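You operate a simulated robot arm through the tools that you are given. There is no shell and no other tool.

You are at the controls of a simulated robot arm. One attempt, no reset.

JOB
Take up the fixture's play with two shims, testing after each.
Fine: test first, thicker shim in slot 1; the last test reads 0.0.

It is judged by the outcome, as a careful person would: the job done as asked, and still so three seconds after it is handed in. It fails if anything else is knocked over, pushed out of place, dropped, spilled or broken.

ROBOT AND FRAMES
A 7-joint arm with a fingered hand, fixed in place. Base frame: the origin is on the floor under the middle of its stand, x ahead of it, y to its left, z up. Units: m, rad, N and s.
It reaches about 1.023 m from its shoulder. Its first joint turns from -2.897 to 2.897 rad. Payload 4 kg.
Tool frame: the origin (TCP) lies between the finger pads and is the grasp point; the fingertips stand 0.03 m ahead of it; z points along the fingers, y is the line along which they close. The gripper opens to 0.104 m; its body begins 0.035 m behind the TCP. The gripper is a hand of 4 fingers: y runs from the thumb to the fingers, the wrist lies at [-0.015, -0.113, -0.19] in the tool frame.
Orientation is that of the tool frame in the base frame, as [roll, pitch, yaw] about the fixed x, y, z axes, in that order (R = Rz(yaw) Ry(pitch) Rx(roll)). With the fingers straight down and the wrist toward the robot, the tool's x, y and z point along [0, 1, 0], [1, 0, 0] and [0, 0, -1] of the base frame.

CONTROLS
- The arm moves only by the tool servo_tool. Its argument "steps" is one flat list of numbers, 6 for each row, row after row: the shift along the tool's x, y, z in units of 400 mm (1.0 is 400 mm), then the turn, a rotation vector about the tool's x, y, z in units of 120 degrees (1.0 is 120 degrees). In form: [tx, ty, tz, ax, ay, az, tx, ty, tz, ax, ay, az, ...]. A call has 1 to 20 rows; each row is the pose to reach, as a shift and turn from the pose commanded when the call began, along the tool's axes at that moment. A call with a number of a shift or a turn outside -1 to 1 is refused whole. Each row takes 0.2 s and may step no farther than 0.05 m and 0.15 rad from the row before; otherwise, the whole call is refused. A pose out of reach is approached as far as the arm can. The call stops where the force on the tool passes 40 N (or 10 N more than at its start, if that is more) or the arm is blocked; 0.2 s more then pass. In this call time passes only in rows, and 0.2 s behind the last. It gives the time, the measured TCP pose, the force on the tool (base axes), the opening and the grip force at its end, in the units of the frame above (readings bear some noise), with the torque about the TCP (base axes, N m) and any sound that the robot's microphone picked up, and new pictures: "views" is both (left out), scene, wrist or none.
- Cameras (640 x 400 px; columns grow to the right, rows downward): "scene" is fixed at [0.4016, -0.649, 1.6098]; the picture's right is [0.60, 0.80, 0.00], its down [0.77, -0.58, -0.26] and it looks along [-0.21, 0.16, -0.96] (base axes); focal length 233 px, centre (320, 200). "wrist" rides on the gripper at [0.061, -0.092, -0.13] in the tool frame; the picture's right is [-0.81, 0.27, -0.52], its down [-0.53, -0.71, 0.46] and it looks along [-0.24, 0.64, 0.72] (tool axes); focal length 275 px, centre (320, 200). There is no depth. A picture from a camera that has moved, and an enlarged one, comes with that camera's place and axes in the base frame and with its lens.
- finger_targets(index, middle, ring, thumb_bend, thumb_turn): sets how far each is bent, from 0 (flat) to 1 (curled in); at 0.3 the hand is open as for a grip, at 0.7 the pads meet at the TCP. One left out holds its place. A second passes; each finger stops where it meets its share of the squeeze, and holds until it gets a number again. It is the only way to open and close the hand. It gives what a move gives, with no picture; readings hold the bend of each and the force on the fingers (four entries, about 0 where the hand has none), thumb and palm. thumb_turn goes from beside the hand (0) to across from the fingers (1), as for a grip.
- inspect(camera, box): a new picture of the part [left, top, right, bottom] of that camera's present view, enlarged. It takes no simulated time.
- job_done(): hands the job in; it is judged then, once.

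Places have to be worked out from the pictures, the camera data and where the tool is seen. Open the gripper and draw the arm clear of the work before you hand the job in, unless the task says otherwise.

The tools are called by a JSON object that holds its "name" and its "arguments". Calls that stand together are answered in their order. servo_tool: Moves the arm, as the interface text tells. Its arguments: {"type":"object","properties":{"steps":{"type":"array"},"views":{"type":"string","enum":["both","scene","wrist","none"]}},"required":["steps"]} The other tools are called the same way: finger_targets (index, middle, ring, thumb_bend, thumb_turn) moves the fingers one by one; inspect (camera, box) takes an enlarged picture of a part of a camera's view; job_done () hands the job in.

At the start:

```text
time: 0.0
position: [0.2317, -0.3489, 1.2146]
tcp_rot: [3.141, 0.0, 1.571]
ft_force: [-0.4, 0.2, -0.5]
torque: [0.01, 0.01, -0.02]
finger_gap: 0.1037
grasp_force: 0.0
shape: jaw
bend: [0.3, 0.3, 0.3, 0.3, 0.98]
finger forces: [0.0, 0.0, 0.0, 0.0, 0.1, 0.0]
```

scene: 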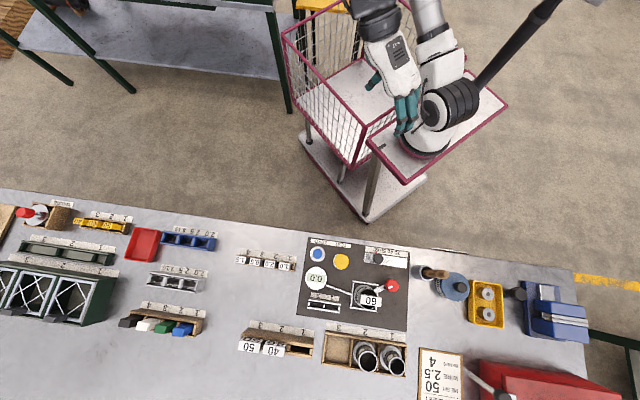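
wrist: 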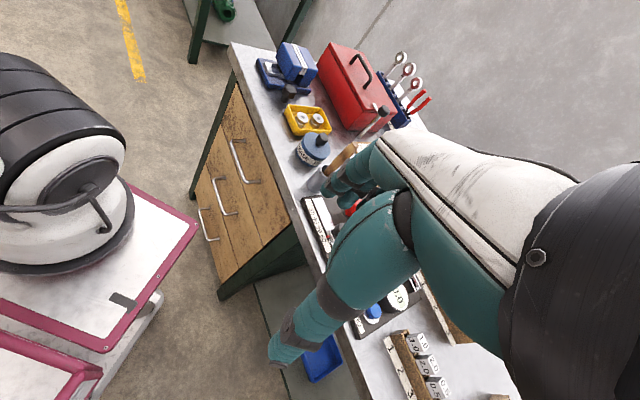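

The scene picture shows a bench with a fixture on a dark mat, a dial gauge and several racks of shims and labels. I'll enlarge several parts to read labels before moving.

{"name": "inspect", "arguments": {"camera": "scene", "box": [290, 225, 430, 335]}}

{"name": "inspect", "arguments": {"camera": "scene", "box": [220, 235, 320, 370]}}

{"name": "inspect", "arguments": {"camera": "scene", "box": [100, 190, 240, 350]}}

{"name": "inspect", "arguments": {"camera": "scene", "box": [310, 310, 520, 400]}}

{"name": "inspect", "arguments": {"camera": "scene", "box": [0, 190, 140, 340]}}

```text
3.64 times, centred on (360, 280) of scene
camera zoom: at [0.4016, -0.649, 1.6098], right [0.6, 0.8, 0.0], down [0.77, -0.58, -0.26], along [-0.21, 0.16, -0.96], focal length 848 px, centre (174, -91)
```

zoom: 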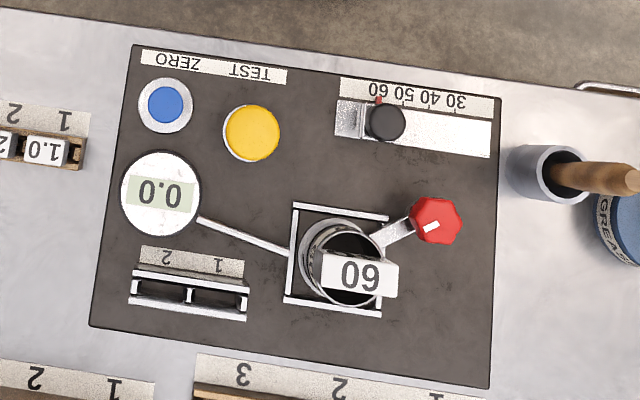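

```text
2.96 times, centred on (270, 302) of scene
camera zoom: at [0.4016, -0.649, 1.6098], right [0.6, 0.8, 0.0], down [0.77, -0.58, -0.26], along [-0.21, 0.16, -0.96], focal length 691 px, centre (468, -104)
```

zoom: 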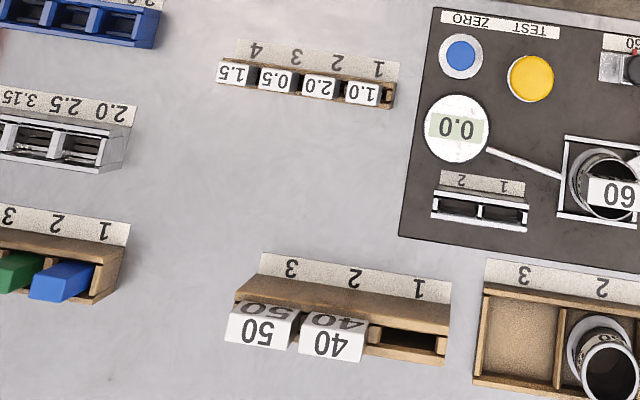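

```text
2.50 times, centred on (170, 270) of scene
camera zoom: at [0.4016, -0.649, 1.6098], right [0.6, 0.8, 0.0], down [0.77, -0.58, -0.26], along [-0.21, 0.16, -0.96], focal length 583 px, centre (695, 25)
```

zoom: 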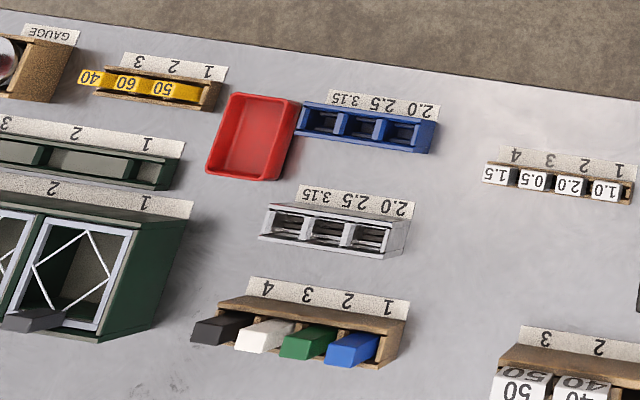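

```text
3.05 times, centred on (415, 355) of scene
camera zoom: at [0.4016, -0.649, 1.6098], right [0.6, 0.8, 0.0], down [0.77, -0.58, -0.26], along [-0.21, 0.16, -0.96], focal length 711 px, centre (30, -272)
```

zoom: 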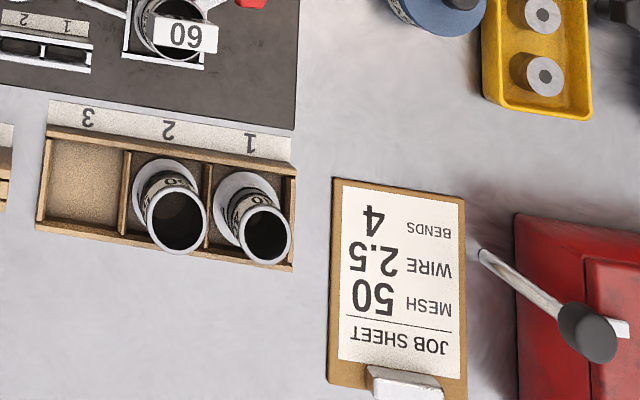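

```text
2.67 times, centred on (70, 265) of scene
camera zoom: at [0.4016, -0.649, 1.6098], right [0.6, 0.8, 0.0], down [0.77, -0.58, -0.26], along [-0.21, 0.16, -0.96], focal length 622 px, centre (987, 27)
```

zoom: 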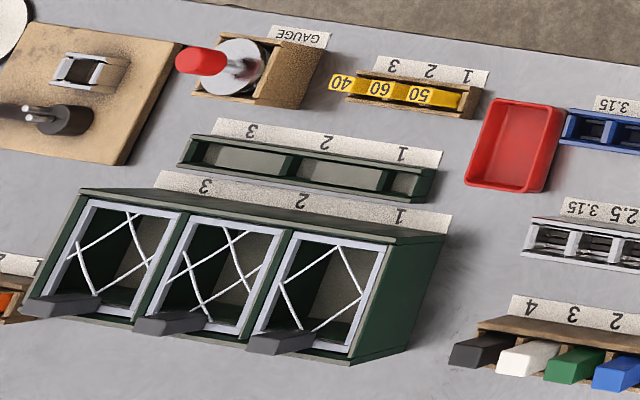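

Triangulating the blue button between both cameras gives about [0.374, -0.637, 0.883], so the bench top is near z 0.86. Next I look at the wrist camera's view of the fixture and the shim rack.

{"name": "inspect", "arguments": {"camera": "wrist", "box": [290, 180, 530, 400]}}

{"name": "inspect", "arguments": {"camera": "scene", "box": [230, 240, 300, 280]}}

{"name": "inspect", "arguments": {"camera": "scene", "box": [300, 235, 370, 320]}}

{"name": "inspect", "arguments": {"camera": "scene", "box": [340, 0, 520, 180]}}

```text
1.82 times, centred on (410, 290) of wrist
camera zoom: at [0.1397, -0.2887, 1.3446], right [0.27, -0.81, 0.52], down [-0.71, -0.53, -0.46], along [0.64, -0.24, -0.72], focal length 500 px, centre (156, 36)
```

zoom: 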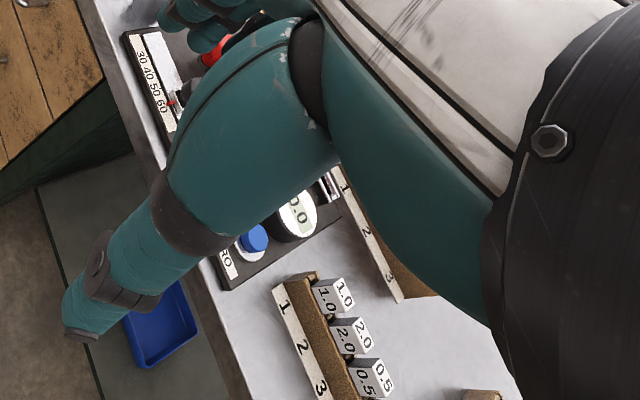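

```text
9.14 times, centred on (265, 260) of scene
camera zoom: at [0.4016, -0.649, 1.6098], right [0.6, 0.8, 0.0], down [0.77, -0.58, -0.26], along [-0.21, 0.16, -0.96], focal length 2132 px, centre (823, -349)
```

zoom: 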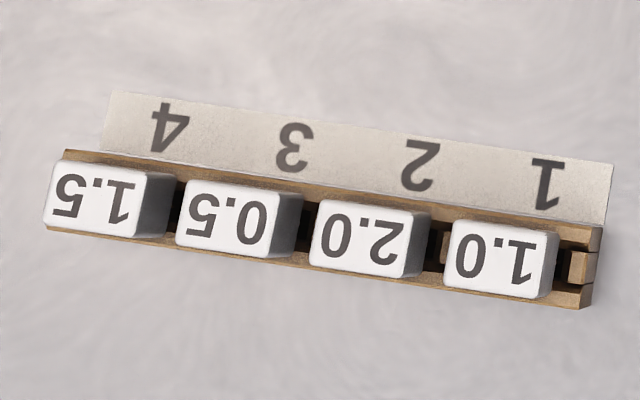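

```text
4.71 times, centred on (335, 278) of scene
camera zoom: at [0.4016, -0.649, 1.6098], right [0.6, 0.8, 0.0], down [0.77, -0.58, -0.26], along [-0.21, 0.16, -0.96], focal length 1097 px, centre (249, -165)
```

zoom: 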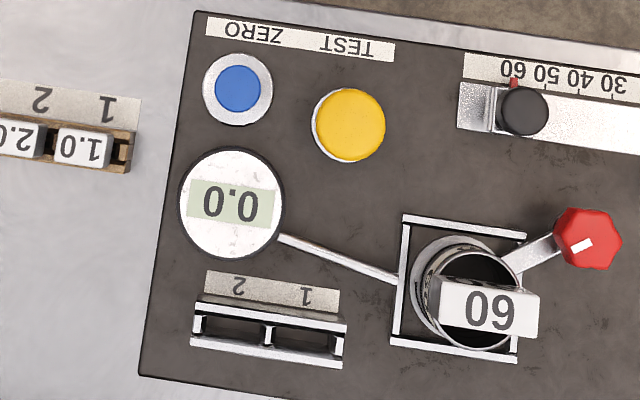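

```text
2.22 times, centred on (430, 90) of scene
camera zoom: at [0.4016, -0.649, 1.6098], right [0.6, 0.8, 0.0], down [0.77, -0.58, -0.26], along [-0.21, 0.16, -0.96], focal length 518 px, centre (76, 444)
```

zoom: 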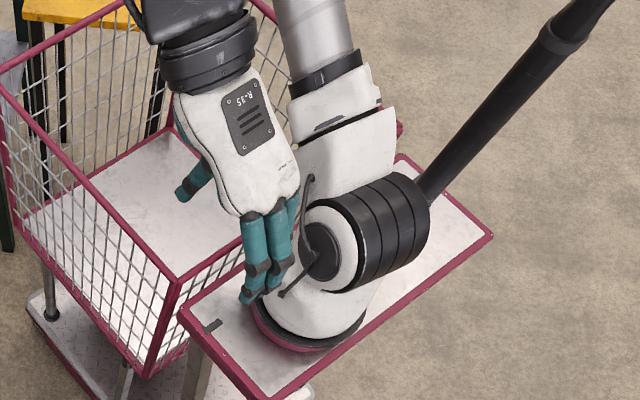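

The shims are blocks with white heads (1.0, 2.0, 0.5, 1.5 in rack slots 1–4), and the bench edge runs along about [0.7, 0.7, 0]. I turn the tool 45° so its y axis points squarely at the bench and move it above the fixture's near side, well clear, to see it better.

{"name": "servo_tool", "arguments": {"steps": [-0.0597, 0.0463, 0.0203, 0, 0, 0.0469, -0.1194, 0.0925, 0.0406, 0, 0, 0.0938, -0.1791, 0.1388, 0.0609, 0, 0, 0.1406, -0.2388, 0.185, 0.0813, 0, 0, 0.1875, -0.2984, 0.2313, 0.1016, 0, 0, 0.2344, -0.3581, 0.2775, 0.1219, 0, 0, 0.2813, -0.4178, 0.3238, 0.1422, 0, 0, 0.3281, -0.4775, 0.37, 0.1625, 0, 0, 0.375], "views": "both"}}

```text
time: 1.8
position: [0.3806, -0.5433, 1.1488]
tcp_rot: [-3.141, 0.0, 0.784]
ft_force: [0.2, 0.0, 0.0]
torque: [-0.03, -0.04, 0.01]
finger_gap: 0.1037
grasp_force: 0.2
shape: jaw
bend: [0.3, 0.3, 0.3, 0.3, 0.98]
finger forces: [0.1, 0.0, 0.0, 0.0, 0.0, 0.0]
camera wrist: at [0.3583, -0.4344, 1.2792], right [-0.38, -0.77, 0.52], down [-0.88, 0.13, -0.46], along [0.28, -0.63, -0.72], focal length 275 px, centre (320, 200)
```

scene: 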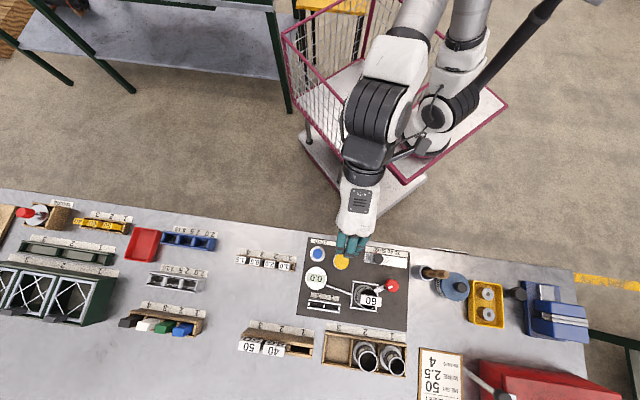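
wrist: 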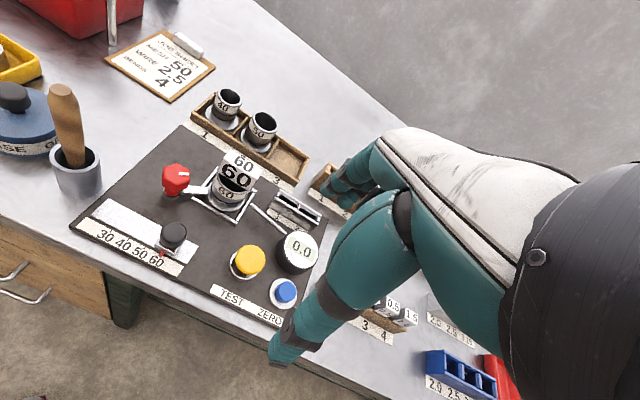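

The wrist camera now views the fixture clearly. I enlarge the slot area and the fingers to learn the geometry.

{"name": "inspect", "arguments": {"camera": "wrist", "box": [200, 140, 340, 320]}}

{"name": "inspect", "arguments": {"camera": "wrist", "box": [255, 170, 355, 250]}}

{"name": "inspect", "arguments": {"camera": "scene", "box": [310, 170, 410, 270]}}

{"name": "inspect", "arguments": {"camera": "wrist", "box": [350, 280, 450, 360]}}

```text
2.22 times, centred on (270, 230) of wrist
camera zoom: at [0.3583, -0.4344, 1.2792], right [-0.38, -0.77, 0.52], down [-0.88, 0.13, -0.46], along [0.28, -0.63, -0.72], focal length 612 px, centre (431, 133)
```

zoom: 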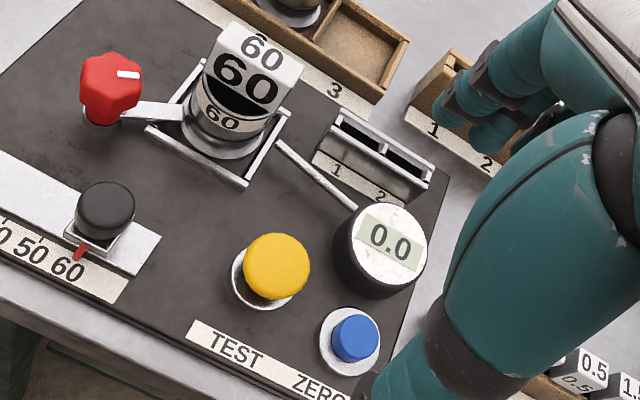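

```text
5.00 times, centred on (305, 210) of wrist
camera zoom: at [0.3583, -0.4344, 1.2792], right [-0.38, -0.77, 0.52], down [-0.88, 0.13, -0.46], along [0.28, -0.63, -0.72], focal length 1376 px, centre (395, 150)
```

zoom: 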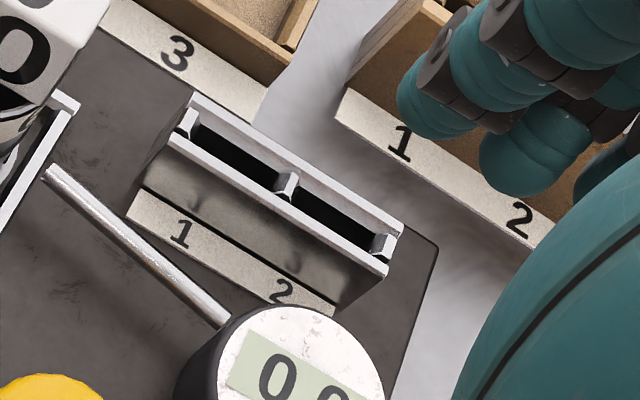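

```text
4.00 times, centred on (360, 220) of scene
camera zoom: at [0.4016, -0.649, 1.6098], right [0.6, 0.8, 0.0], down [0.77, -0.58, -0.26], along [-0.21, 0.16, -0.96], focal length 933 px, centre (160, 120)
```

zoom: 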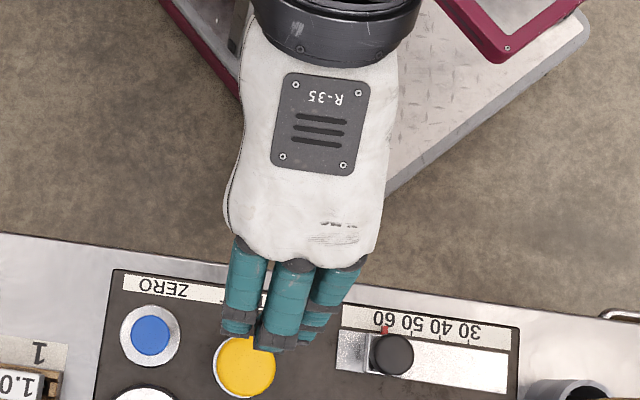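

```text
5.00 times, centred on (400, 320) of wrist
camera zoom: at [0.3583, -0.4344, 1.2792], right [-0.38, -0.77, 0.52], down [-0.88, 0.13, -0.46], along [0.28, -0.63, -0.72], focal length 1376 px, centre (-80, -400)
```

zoom: 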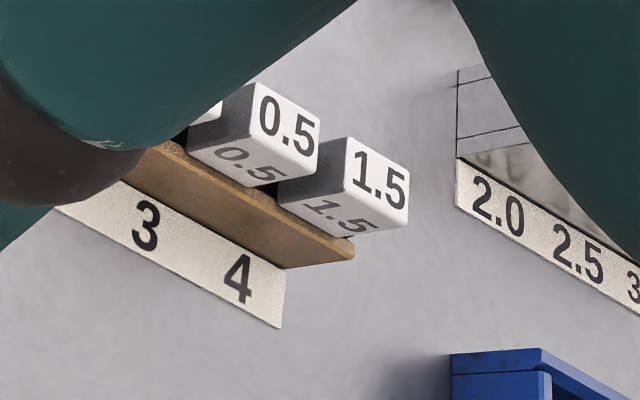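

The slot block and the rack both stand a few cm above the bench with openings on top. Up here in free space I try a two-digit pinch posture (middle against thumb, index and ring curled away) to learn where the tips end up.

{"name": "finger_targets", "arguments": {"index": 1.0, "ring": 1.0, "middle": 0.68, "thumb_bend": 0.68, "thumb_turn": 1.0}}

{"name": "inspect", "arguments": {"camera": "wrist", "box": [240, 100, 500, 400]}}

{"name": "inspect", "arguments": {"camera": "scene", "box": [320, 190, 400, 270]}}

```text
time: 2.8
position: [0.3798, -0.5409, 1.1497]
tcp_rot: [3.141, 0.0, 0.788]
ft_force: [0.9, -1.5, 0.1]
torque: [0.0, -0.01, 0.04]
finger_gap: 0.0468
grasp_force: 0.0
shape: fingers
bend: [1.0, 0.68, 1.0, 0.68, 1.0]
finger forces: [0.0, 0.0, 0.0, 0.1, 0.0, 0.0]
```

```text
1.33 times, centred on (370, 250) of wrist
camera zoom: at [0.3586, -0.4341, 1.2791], right [-0.38, -0.77, 0.52], down [-0.88, 0.13, -0.46], along [0.28, -0.63, -0.72], focal length 367 px, centre (253, 133)
```

zoom: 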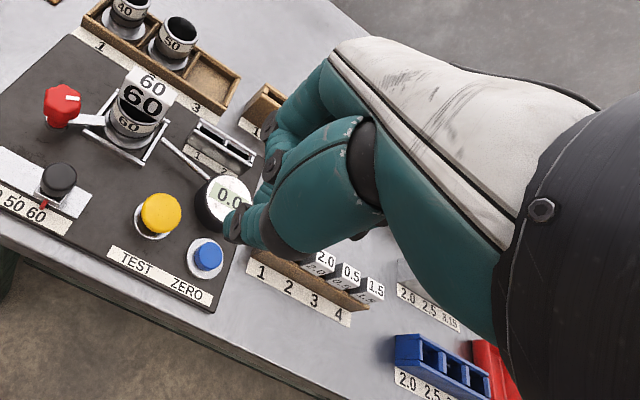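

```text
5.00 times, centred on (360, 230) of scene
camera zoom: at [0.4016, -0.649, 1.6098], right [0.6, 0.8, 0.0], down [0.77, -0.58, -0.26], along [-0.21, 0.16, -0.96], focal length 1166 px, centre (120, 50)
```

zoom: 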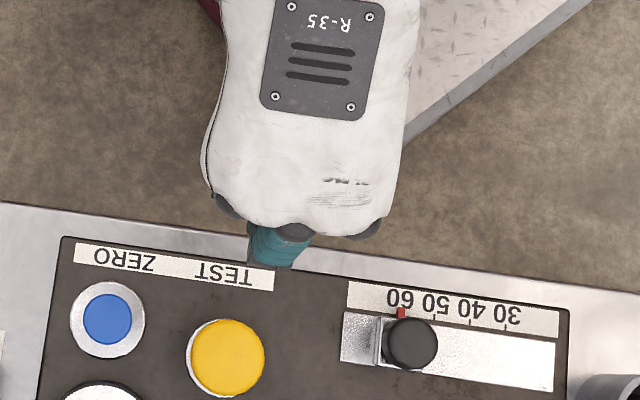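

The thumb tip projects to roughly the TCP axis and 0.03 m ahead of it, as told. The yellow TEST button triangulates to about [0.4375, -0.598, 0.889], so I move the pinched tips to hover about 4 cm above it.

{"name": "servo_tool", "arguments": {"steps": [0, 0.0338, 0.0792, 0, 0, 0, 0, 0.0675, 0.1583, 0, 0, 0, 0, 0.1013, 0.2375, 0, 0, 0, 0, 0.135, 0.3167, 0, 0, 0, 0, 0.1688, 0.3958, 0, 0, 0, 0, 0.2025, 0.475, 0, 0, 0], "views": "both"}}

```text
time: 4.2
position: [0.4365, -0.5991, 0.9582]
tcp_rot: [3.141, 0.0, 0.785]
ft_force: [0.5, -0.4, 0.2]
torque: [0.0, 0.0, -0.03]
finger_gap: 0.0471
grasp_force: 0.1
shape: fingers
bend: [1.0, 0.68, 1.0, 0.68, 1.0]
finger forces: [0.0, 0.1, 0.0, 0.0, 0.0, 0.1]
camera wrist: at [0.4151, -0.4907, 1.0889], right [-0.38, -0.77, 0.52], down [-0.88, 0.13, -0.46], along [0.28, -0.63, -0.72], focal length 275 px, centre (320, 200)
```

scene: 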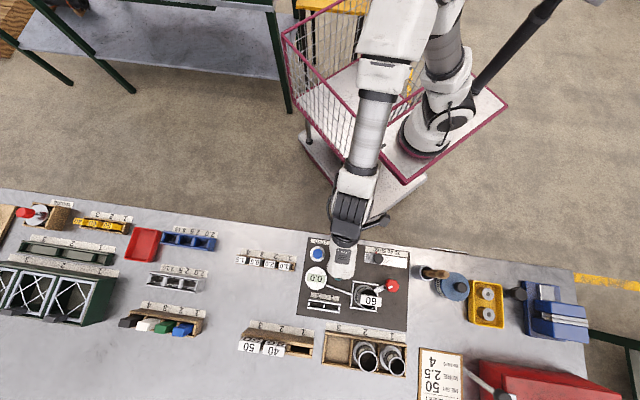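
wrist: 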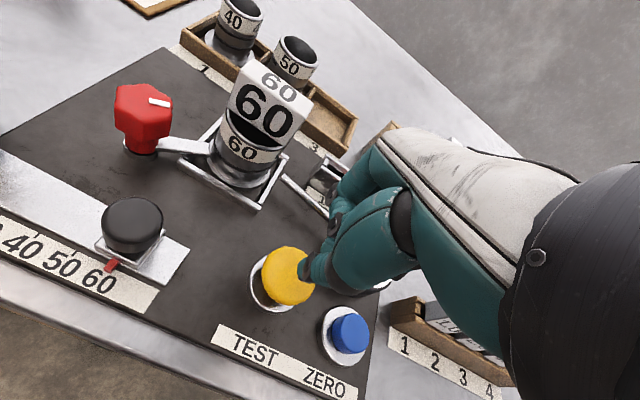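

The tips line up with the yellow button (TCP axis projects to about (283,274), button centre at (287,274)). I descend 3 cm to just above it.

{"name": "servo_tool", "arguments": {"steps": [0, 0, 0.02, 0, 0, 0, 0, 0, 0.04, 0, 0, 0, 0, 0, 0.06, 0, 0, 0, 0, 0, 0.075, 0, 0, 0], "views": "both"}}

```text
time: 5.3
position: [0.4368, -0.6014, 0.9352]
tcp_rot: [3.129, 0.008, 0.784]
ft_force: [-0.2, 1.0, 22.0]
torque: [0.58, 0.43, 0.03]
finger_gap: 0.0473
grasp_force: 8.4
shape: fingers
bend: [1.0, 0.68, 1.0, 0.7, 1.0]
finger forces: [0.1, 0.0, 0.0, 0.0, 16.2, 0.0]
heard: click
stopped in row 4: the force on the tool passed its limit at 42 N (the readings are from after the stop); the commanded pose is now the measured one
camera wrist: at [0.4152, -0.4918, 1.0637], right [-0.38, -0.76, 0.53], down [-0.88, 0.12, -0.46], along [0.28, -0.64, -0.71], focal length 275 px, centre (320, 200)
```

scene: 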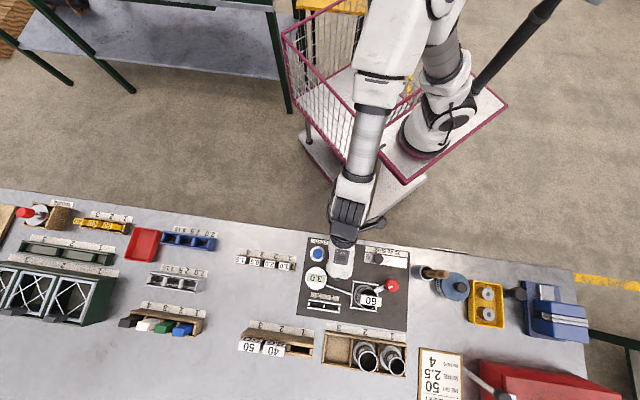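
wrist: 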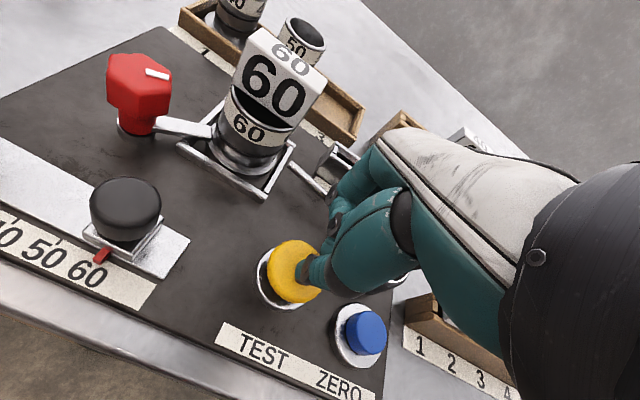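

A click was heard and the thumb took the load, so the button was pressed. I read the display now.

{"name": "inspect", "arguments": {"camera": "scene", "box": [300, 260, 340, 300]}}

{"name": "inspect", "arguments": {"camera": "wrist", "box": [230, 210, 370, 310]}}

```text
10.00 times, centred on (320, 280) of scene
camera zoom: at [0.4016, -0.649, 1.6098], right [0.6, 0.8, 0.0], down [0.77, -0.58, -0.26], along [-0.21, 0.16, -0.96], focal length 2332 px, centre (320, -600)
```

zoom: 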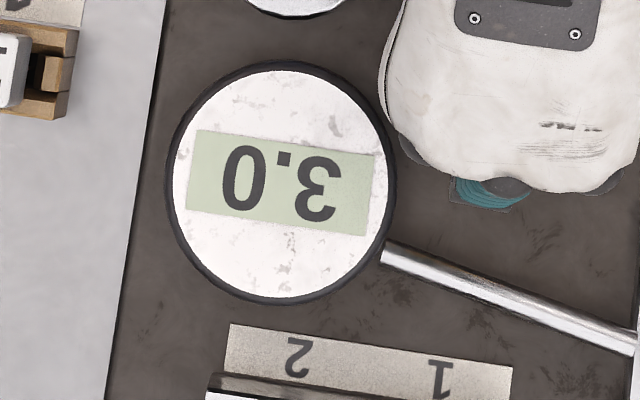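

```text
4.00 times, centred on (300, 260) of wrist
camera zoom: at [0.4152, -0.4918, 1.0637], right [-0.38, -0.76, 0.53], down [-0.88, 0.12, -0.46], along [0.28, -0.64, -0.71], focal length 1101 px, centre (400, -40)
```

zoom: 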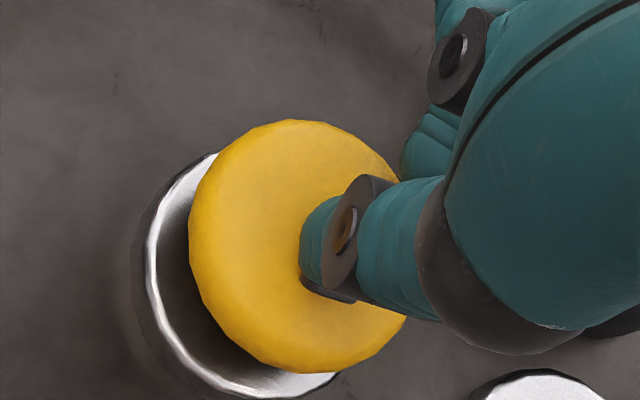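

The first test reads 3.0, so the pair must be 2.0 (slot 1) and 1.0 (slot 2). I lift straight up, correct the small tilt, and move over to hover above the shim rack near the 2.0 head (about [0.32, -0.75], top near z 0.93).

{"name": "servo_tool", "arguments": {"steps": [0, 0, -0.1, 0.006, 0.0038, 0, 0, 0, -0.2, 0.006, 0.0038, 0, 0, 0, -0.2875, 0.006, 0.0038, 0, -0.094, 0.0114, -0.2875, 0.006, 0.0038, 0, -0.188, 0.0228, -0.2875, 0.006, 0.0038, 0, -0.282, 0.0342, -0.2875, 0.006, 0.0038, 0, -0.376, 0.0456, -0.2875, 0.006, 0.0038, 0, -0.47, 0.057, -0.2875, 0.006, 0.0038, 0], "views": "both"}}

```text
time: 7.1
position: [0.3203, -0.7515, 1.0467]
tcp_rot: [-3.135, -0.006, 0.786]
ft_force: [-0.5, 0.3, 0.1]
torque: [0.0, 0.01, -0.01]
finger_gap: 0.0469
grasp_force: 0.1
shape: fingers
bend: [1.0, 0.68, 1.0, 0.68, 1.0]
finger forces: [0.0, 0.0, 0.1, 0.0, 0.1, 0.0]
camera wrist: at [0.2985, -0.6448, 1.1781], right [-0.38, -0.77, 0.51], down [-0.88, 0.13, -0.45], along [0.28, -0.62, -0.73], focal length 275 px, centre (320, 200)
```

scene: 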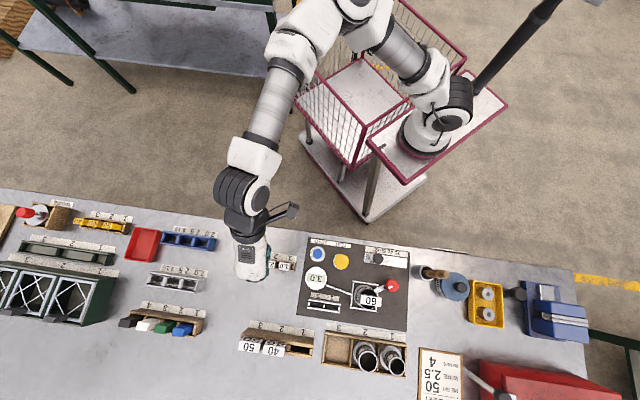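
wrist: 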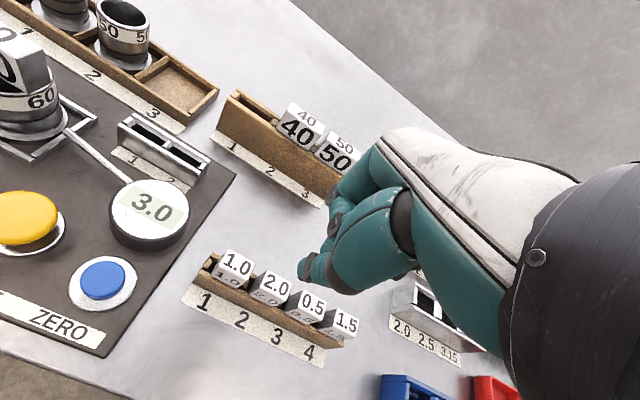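

The rack is well in view. I enlarge it to measure the 2.0 head and see the thumb/finger geometry.

{"name": "inspect", "arguments": {"camera": "wrist", "box": [180, 220, 380, 370]}}

{"name": "inspect", "arguments": {"camera": "wrist", "box": [90, 90, 250, 210]}}

{"name": "inspect", "arguments": {"camera": "scene", "box": [230, 230, 310, 290]}}

```text
2.67 times, centred on (280, 295) of wrist
camera zoom: at [0.2985, -0.6448, 1.1781], right [-0.38, -0.77, 0.51], down [-0.88, 0.13, -0.45], along [0.28, -0.62, -0.73], focal length 734 px, centre (427, -53)
```

zoom: 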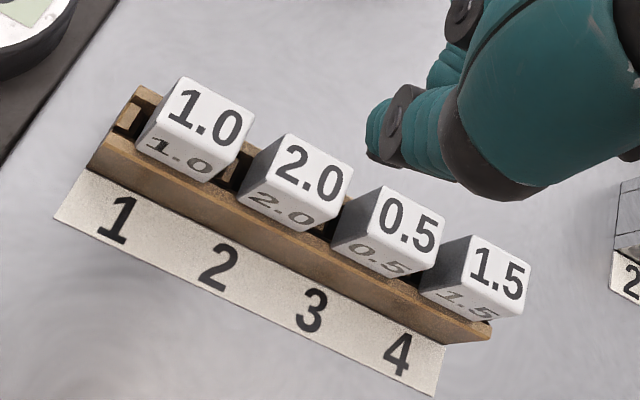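

```text
3.33 times, centred on (170, 150) of wrist
camera zoom: at [0.2985, -0.6448, 1.1781], right [-0.38, -0.77, 0.51], down [-0.88, 0.13, -0.45], along [0.28, -0.62, -0.73], focal length 918 px, centre (820, 367)
```

zoom: 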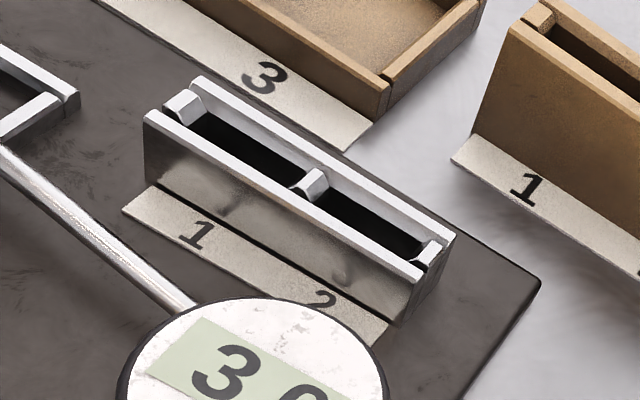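

```text
6.67 times, centred on (270, 260) of scene
camera zoom: at [0.4016, -0.649, 1.6098], right [0.6, 0.8, 0.0], down [0.77, -0.58, -0.26], along [-0.21, 0.16, -0.96], focal length 1554 px, centre (653, -200)
```

zoom: 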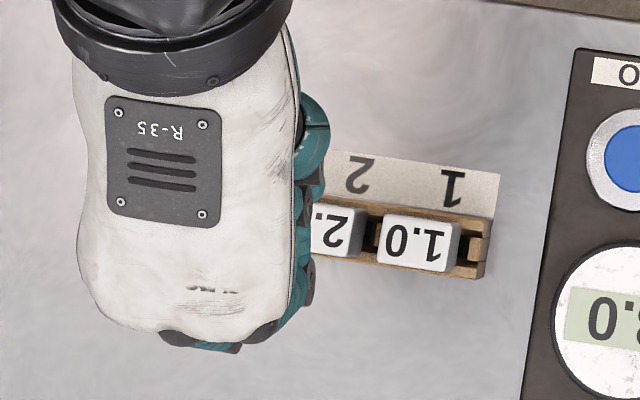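

The 2.0 head is about 32 × 19 mm with roughly 8 mm gaps to its neighbours, so a single middle finger against the thumb is the right grip. I open those two a little in the air to see their positions.

{"name": "finger_targets", "arguments": {"middle": 0.5, "thumb_bend": 0.5}}

{"name": "inspect", "arguments": {"camera": "wrist", "box": [200, 120, 440, 340]}}

{"name": "inspect", "arguments": {"camera": "scene", "box": [220, 220, 300, 300]}}

```text
time: 8.1
position: [0.3199, -0.7519, 1.0469]
tcp_rot: [-3.135, -0.005, 0.784]
ft_force: [-0.4, -0.6, -0.1]
torque: [0.02, 0.01, 0.02]
finger_gap: 0.055
grasp_force: 0.0
shape: fingers
bend: [1.0, 0.5, 1.0, 0.5, 1.0]
finger forces: [0.0, 0.1, 0.1, 0.1, 0.0, 0.0]
```

```text
1.82 times, centred on (320, 230) of wrist
camera zoom: at [0.2979, -0.6449, 1.1779], right [-0.38, -0.77, 0.51], down [-0.88, 0.13, -0.45], along [0.28, -0.62, -0.73], focal length 500 px, centre (320, 146)
```

zoom: 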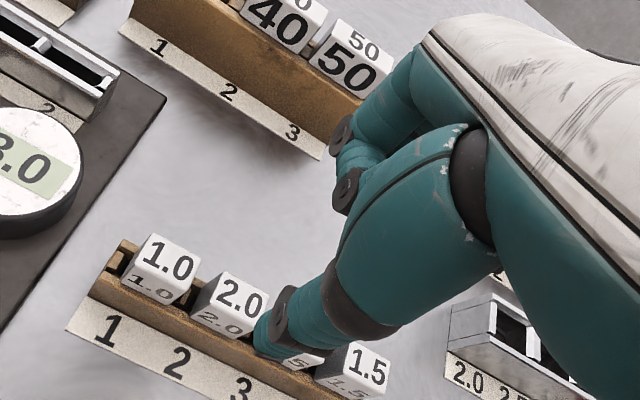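

```text
5.00 times, centred on (260, 260) of scene
camera zoom: at [0.4016, -0.649, 1.6098], right [0.6, 0.8, 0.0], down [0.77, -0.58, -0.26], along [-0.21, 0.16, -0.96], focal length 1166 px, centre (620, -100)
```

zoom: 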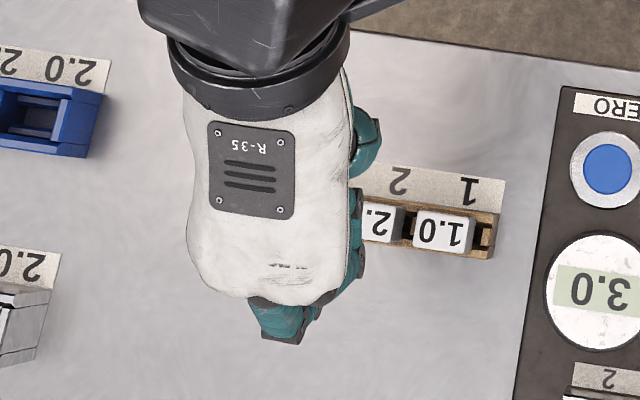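

The thumb hides the middle finger from the wrist camera. I swing the thumb aside and close the middle finger in the air to see exactly where its tip comes.

{"name": "finger_targets", "arguments": {"middle": 0.68, "thumb_bend": 0.0, "thumb_turn": 0.0}}

{"name": "inspect", "arguments": {"camera": "wrist", "box": [200, 120, 440, 340]}}

{"name": "inspect", "arguments": {"camera": "scene", "box": [220, 220, 300, 300]}}

```text
time: 9.1
position: [0.32, -0.7515, 1.0453]
tcp_rot: [-3.134, -0.005, 0.784]
ft_force: [0.2, -0.5, -0.4]
torque: [-0.03, 0.01, 0.02]
finger_gap: 0.0991
grasp_force: 0.1
shape: fingers
bend: [1.0, 0.68, 1.0, 0.0, 0.0]
finger forces: [0.0, 0.1, 0.1, 0.0, 0.0, 0.0]
```

```text
1.82 times, centred on (320, 230) of wrist
camera zoom: at [0.298, -0.6449, 1.1779], right [-0.38, -0.77, 0.51], down [-0.88, 0.13, -0.45], along [0.28, -0.62, -0.73], focal length 500 px, centre (320, 146)
```

zoom: 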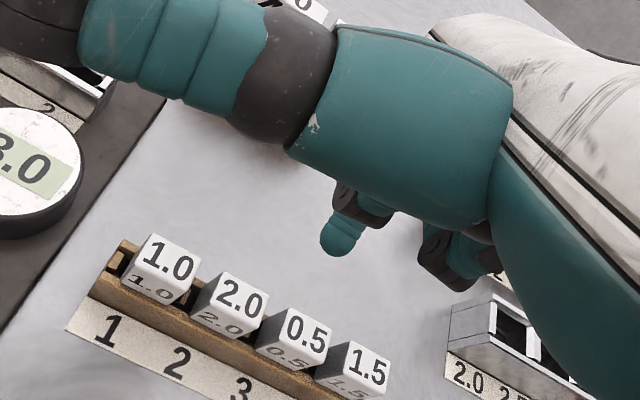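

```text
5.00 times, centred on (260, 260) of scene
camera zoom: at [0.4016, -0.649, 1.6098], right [0.6, 0.8, 0.0], down [0.77, -0.58, -0.26], along [-0.21, 0.16, -0.96], focal length 1166 px, centre (620, -100)
```

zoom: 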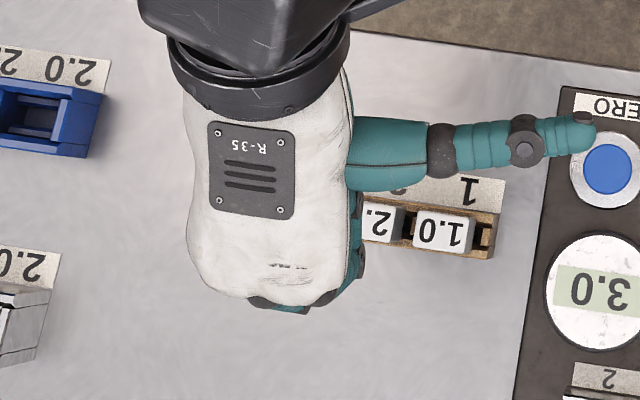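

The thumb sits on the +x side, the middle finger lies at tool x ≈ -0.014, and I place the 2.0 head centre at about [0.319, -0.765] with its top at z ≈ 0.925 and the rack board top ≈ 0.895. I now check index and middle together at a partly open bend, with the thumb still aside.

{"name": "finger_targets", "arguments": {"index": 0.6, "middle": 0.6, "thumb_bend": 0.6, "thumb_turn": 0.0}}

{"name": "inspect", "arguments": {"camera": "wrist", "box": [200, 120, 440, 340]}}

{"name": "inspect", "arguments": {"camera": "scene", "box": [220, 220, 300, 300]}}

```text
time: 10.1
position: [0.3201, -0.7519, 1.0461]
tcp_rot: [-3.136, -0.005, 0.785]
ft_force: [0.3, -0.2, -0.2]
torque: [-0.01, 0.01, 0.02]
finger_gap: 0.102
grasp_force: 0.0
shape: fingers
bend: [0.6, 0.6, 1.0, 0.6, 0.0]
finger forces: [0.1, 0.1, 0.0, 0.0, 0.1, 0.1]
```

```text
1.82 times, centred on (320, 230) of wrist
camera zoom: at [0.298, -0.6449, 1.1779], right [-0.38, -0.77, 0.51], down [-0.88, 0.13, -0.45], along [0.28, -0.62, -0.73], focal length 500 px, centre (320, 146)
```

zoom: 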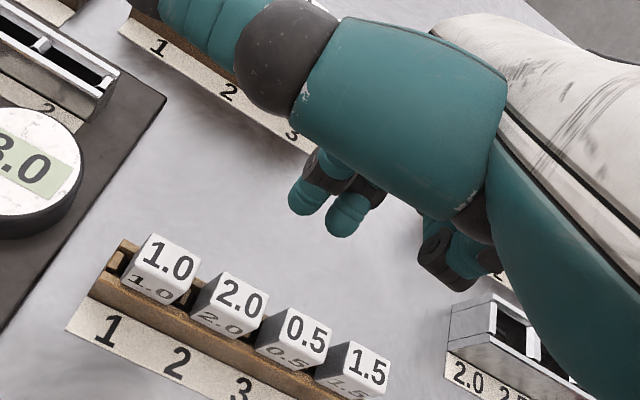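

```text
5.00 times, centred on (260, 260) of scene
camera zoom: at [0.4016, -0.649, 1.6098], right [0.6, 0.8, 0.0], down [0.77, -0.58, -0.26], along [-0.21, 0.16, -0.96], focal length 1166 px, centre (620, -100)
```

zoom: 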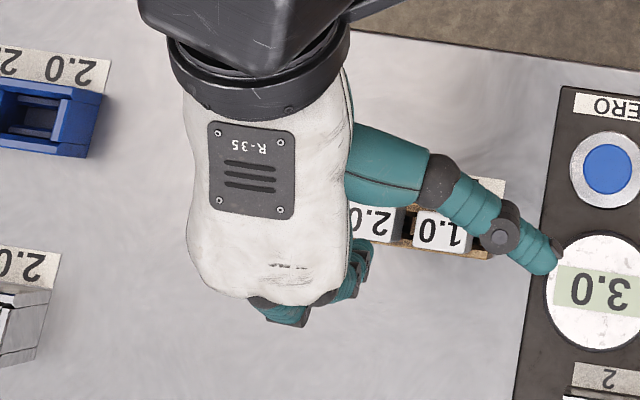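

Index and middle tips sit side by side about 20 mm apart, so a tripod grip (index + middle against thumb) spans about 38 mm and fits between the neighbouring heads. I bring the thumb back across, half open, while still high.

{"name": "finger_targets", "arguments": {"index": 0.48, "middle": 0.48, "ring": 1.0, "thumb_bend": 0.42, "thumb_turn": 1.0}}

{"name": "servo_tool", "arguments": {"steps": [-0.005, 0.008, 0.038, -0.0031, -0.0026, 0, -0.01, 0.016, 0.076, -0.0031, -0.0026, 0, -0.0143, 0.023, 0.115, -0.0031, -0.0026, 0], "views": "both"}}

{"name": "inspect", "arguments": {"camera": "wrist", "box": [200, 160, 400, 340]}}

{"name": "inspect", "arguments": {"camera": "scene", "box": [220, 220, 300, 300]}}

```text
time: 11.1
position: [0.3194, -0.7518, 1.047]
tcp_rot: [-3.133, -0.006, 0.786]
ft_force: [-0.2, 0.7, -0.1]
torque: [-0.02, 0.01, 0.0]
finger_gap: 0.0642
grasp_force: 0.0
shape: fingers
bend: [0.48, 0.48, 1.0, 0.42, 0.99]
finger forces: [0.0, 0.0, 0.1, 0.1, 0.0, 0.0]
```

```text
time: 11.9
position: [0.324, -0.7595, 1.0002]
tcp_rot: [3.14, -0.001, 0.786]
ft_force: [0.2, -0.5, 0.3]
torque: [0.02, -0.02, 0.01]
finger_gap: 0.0642
grasp_force: 0.1
shape: fingers
bend: [0.48, 0.48, 1.0, 0.42, 0.99]
finger forces: [0.0, 0.0, 0.0, 0.0, 0.0, 0.0]
camera wrist: at [0.3018, -0.6517, 1.1316], right [-0.38, -0.77, 0.52], down [-0.88, 0.13, -0.45], along [0.28, -0.63, -0.72], focal length 275 px, centre (320, 200)
```

scene: 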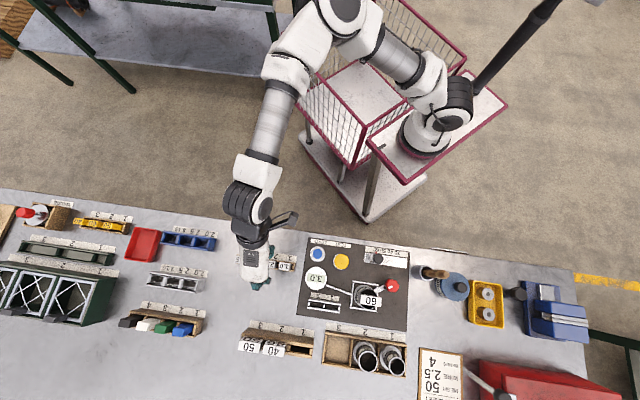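
wrist: 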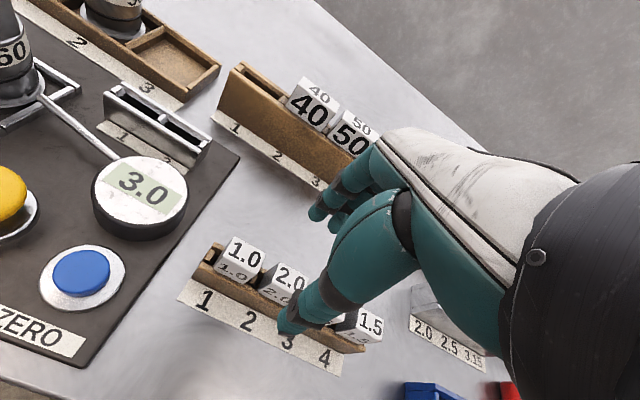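

```text
2.22 times, centred on (300, 250) of wrist
camera zoom: at [0.3018, -0.6517, 1.1316], right [-0.38, -0.77, 0.52], down [-0.88, 0.13, -0.45], along [0.28, -0.63, -0.72], focal length 612 px, centre (364, 89)
```

zoom: 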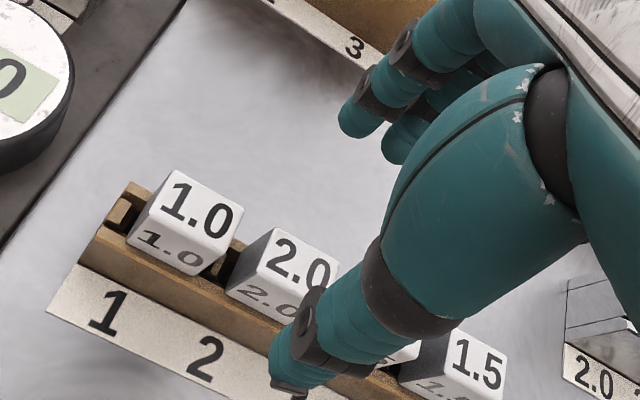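

```text
5.00 times, centred on (260, 260) of scene
camera zoom: at [0.4016, -0.649, 1.6098], right [0.6, 0.8, 0.0], down [0.77, -0.58, -0.26], along [-0.21, 0.16, -0.96], focal length 1166 px, centre (620, -100)
```

zoom: 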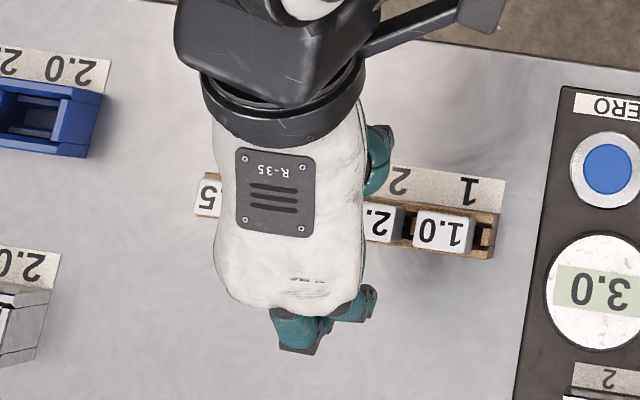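

In this view the 2.0 head centre lies at tool (-0.009, 0.000) and the index/middle pair is centred at x ≈ -0.005, so I shift -4 mm in x and descend 45 mm to TCP z ≈ 0.955 with the digits well outside the head.

{"name": "servo_tool", "arguments": {"steps": [-0.01, 0, 0.0, 0, 0, 0, -0.01, 0, 0.0375, 0, 0, 0, -0.01, 0, 0.075, 0, 0, 0, -0.01, 0, 0.1125, 0, 0, 0], "views": "both"}}

{"name": "inspect", "arguments": {"camera": "wrist", "box": [200, 160, 400, 340]}}

{"name": "inspect", "arguments": {"camera": "scene", "box": [220, 220, 300, 300]}}

```text
time: 12.9
position: [0.32, -0.7631, 0.9555]
tcp_rot: [-3.141, 0.001, 0.784]
ft_force: [-0.2, 1.0, -0.6]
torque: [0.0, 0.02, 0.0]
finger_gap: 0.0643
grasp_force: 0.1
shape: fingers
bend: [0.48, 0.48, 1.0, 0.42, 0.99]
finger forces: [0.0, 0.0, 0.0, 0.1, 0.0, 0.0]
camera wrist: at [0.2976, -0.6547, 1.0858], right [-0.38, -0.77, 0.52], down [-0.88, 0.13, -0.45], along [0.28, -0.63, -0.72], focal length 275 px, centre (320, 200)
```

scene: 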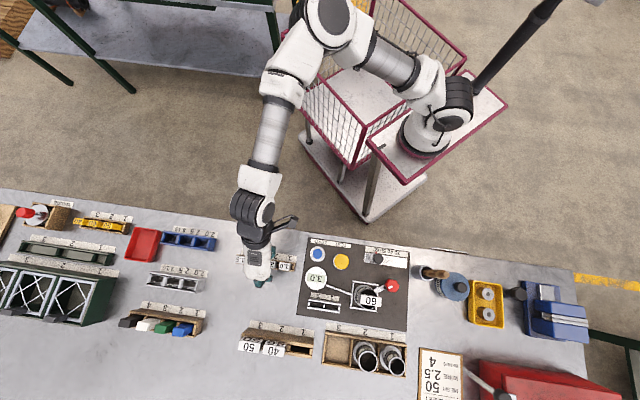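
wrist: 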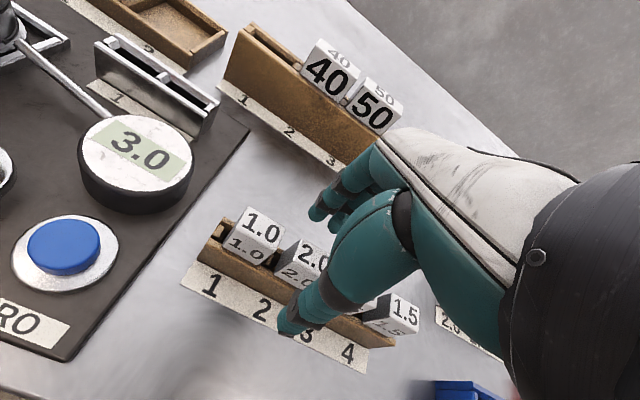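

```text
2.22 times, centred on (300, 250) of wrist
camera zoom: at [0.2976, -0.6547, 1.0858], right [-0.38, -0.77, 0.52], down [-0.88, 0.13, -0.45], along [0.28, -0.63, -0.72], focal length 612 px, centre (364, 89)
```

zoom: 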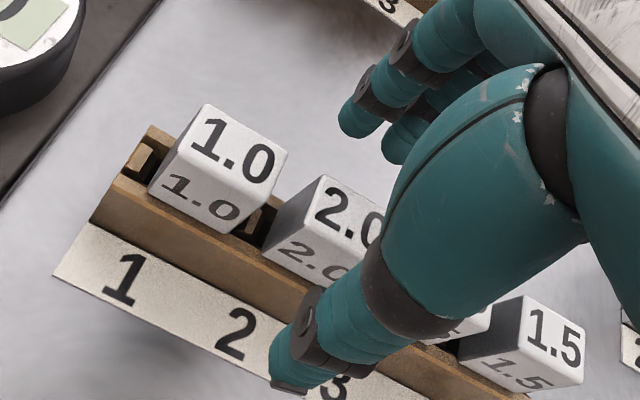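

```text
5.00 times, centred on (260, 260) of scene
camera zoom: at [0.4016, -0.649, 1.6098], right [0.6, 0.8, 0.0], down [0.77, -0.58, -0.26], along [-0.21, 0.16, -0.96], focal length 1166 px, centre (620, -100)
```

zoom: 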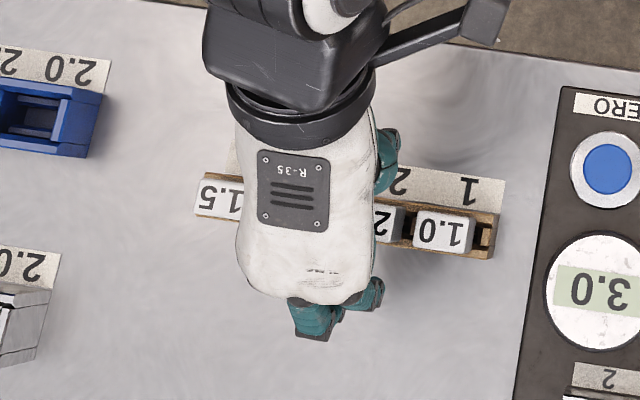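

The 2.0 head centre now projects to tool (-0.004, 0.000), well between the digits; the rack board top is near 0.90 and the head top near 0.925. I lower 11 mm more and close partway to check clearances before gripping.

{"name": "servo_tool", "arguments": {"steps": [0, 0, 0.014, 0, 0, 0, 0, 0, 0.0275, 0, 0, 0], "views": "none"}}

{"name": "finger_targets", "arguments": {"index": 0.55, "middle": 0.55, "thumb_bend": 0.54}}

{"name": "inspect", "arguments": {"camera": "wrist", "box": [220, 170, 400, 320]}}

{"name": "inspect", "arguments": {"camera": "scene", "box": [235, 230, 305, 290]}}

```text
time: 13.5
position: [0.3188, -0.7613, 0.9455]
tcp_rot: [-3.14, 0.0, 0.784]
ft_force: [0.8, -0.4, 0.4]
torque: [-0.02, 0.02, 0.0]
finger_gap: 0.0645
grasp_force: 0.1
shape: fingers
bend: [0.48, 0.48, 1.0, 0.42, 0.99]
finger forces: [0.0, 0.0, 0.0, 0.0, 0.0, 0.1]
```

```text
time: 14.5
position: [0.3191, -0.7619, 0.9442]
tcp_rot: [-3.14, 0.001, 0.783]
ft_force: [-0.4, -0.8, 0.8]
torque: [0.03, -0.02, 0.04]
finger_gap: 0.0407
grasp_force: 0.1
shape: fingers
bend: [0.55, 0.55, 1.0, 0.54, 1.0]
finger forces: [0.1, 0.1, 0.0, 0.1, 0.0, 0.0]
```

```text
2.67 times, centred on (310, 245) of wrist
camera zoom: at [0.2975, -0.654, 1.0751], right [-0.38, -0.77, 0.52], down [-0.88, 0.13, -0.45], along [0.28, -0.63, -0.73], focal length 734 px, centre (347, 80)
```

zoom: 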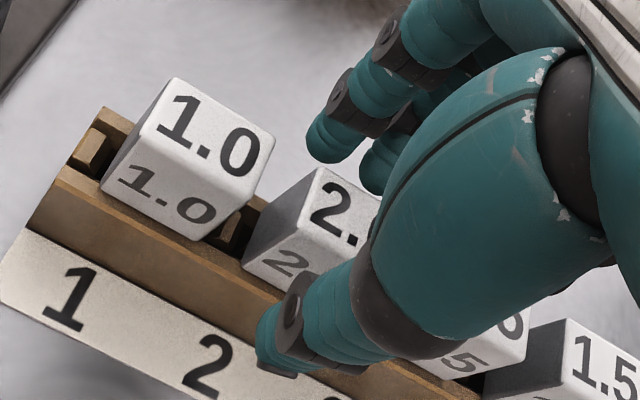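

```text
6.67 times, centred on (270, 260) of scene
camera zoom: at [0.4016, -0.649, 1.6098], right [0.6, 0.8, 0.0], down [0.77, -0.58, -0.26], along [-0.21, 0.16, -0.96], focal length 1554 px, centre (653, -200)
```

zoom: 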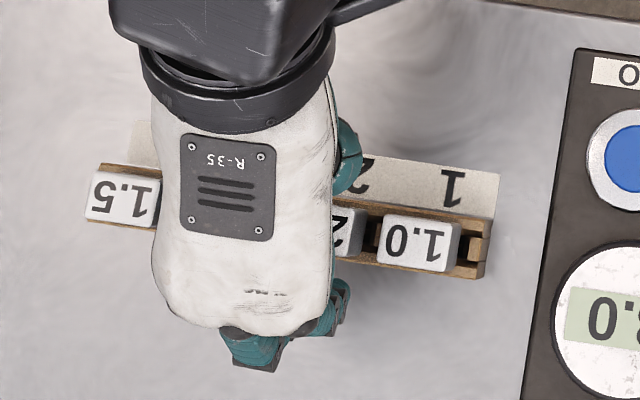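

Clearances look fine with no contact forces. I close further toward the head in another small stage.

{"name": "finger_targets", "arguments": {"index": 0.6, "middle": 0.6, "thumb_bend": 0.6}}

{"name": "inspect", "arguments": {"camera": "wrist", "box": [220, 170, 400, 320]}}

{"name": "inspect", "arguments": {"camera": "wrist", "box": [270, 210, 360, 290]}}

```text
time: 15.5
position: [0.3198, -0.7613, 0.9439]
tcp_rot: [-3.139, -0.001, 0.784]
ft_force: [-0.1, 0.5, -0.7]
torque: [-0.01, -0.02, -0.01]
finger_gap: 0.0267
grasp_force: 0.0
shape: fingers
bend: [0.6, 0.6, 1.0, 0.6, 1.0]
finger forces: [0.1, 0.1, 0.0, 0.0, 0.1, 0.1]
```

```text
2.67 times, centred on (310, 245) of wrist
camera zoom: at [0.2976, -0.654, 1.0751], right [-0.38, -0.77, 0.52], down [-0.88, 0.13, -0.45], along [0.28, -0.63, -0.73], focal length 734 px, centre (347, 80)
```

zoom: 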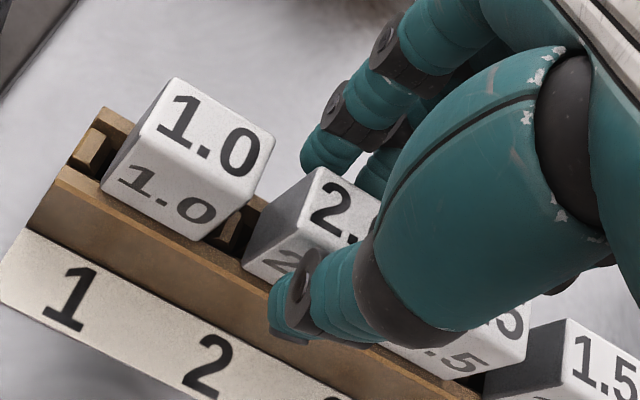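

```text
5.00 times, centred on (315, 250) of wrist
camera zoom: at [0.2976, -0.654, 1.0751], right [-0.38, -0.77, 0.52], down [-0.88, 0.13, -0.45], along [0.28, -0.63, -0.73], focal length 1376 px, centre (345, -50)
```

zoom: 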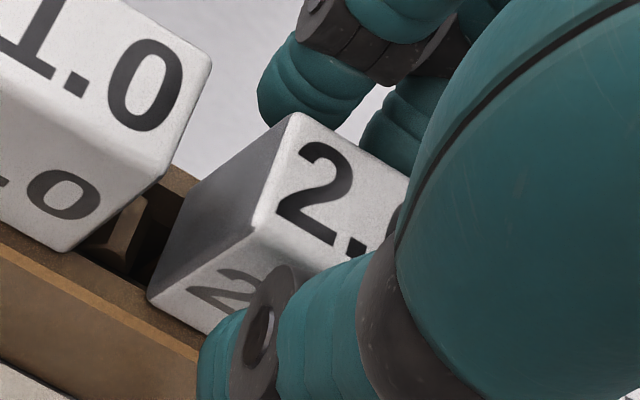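

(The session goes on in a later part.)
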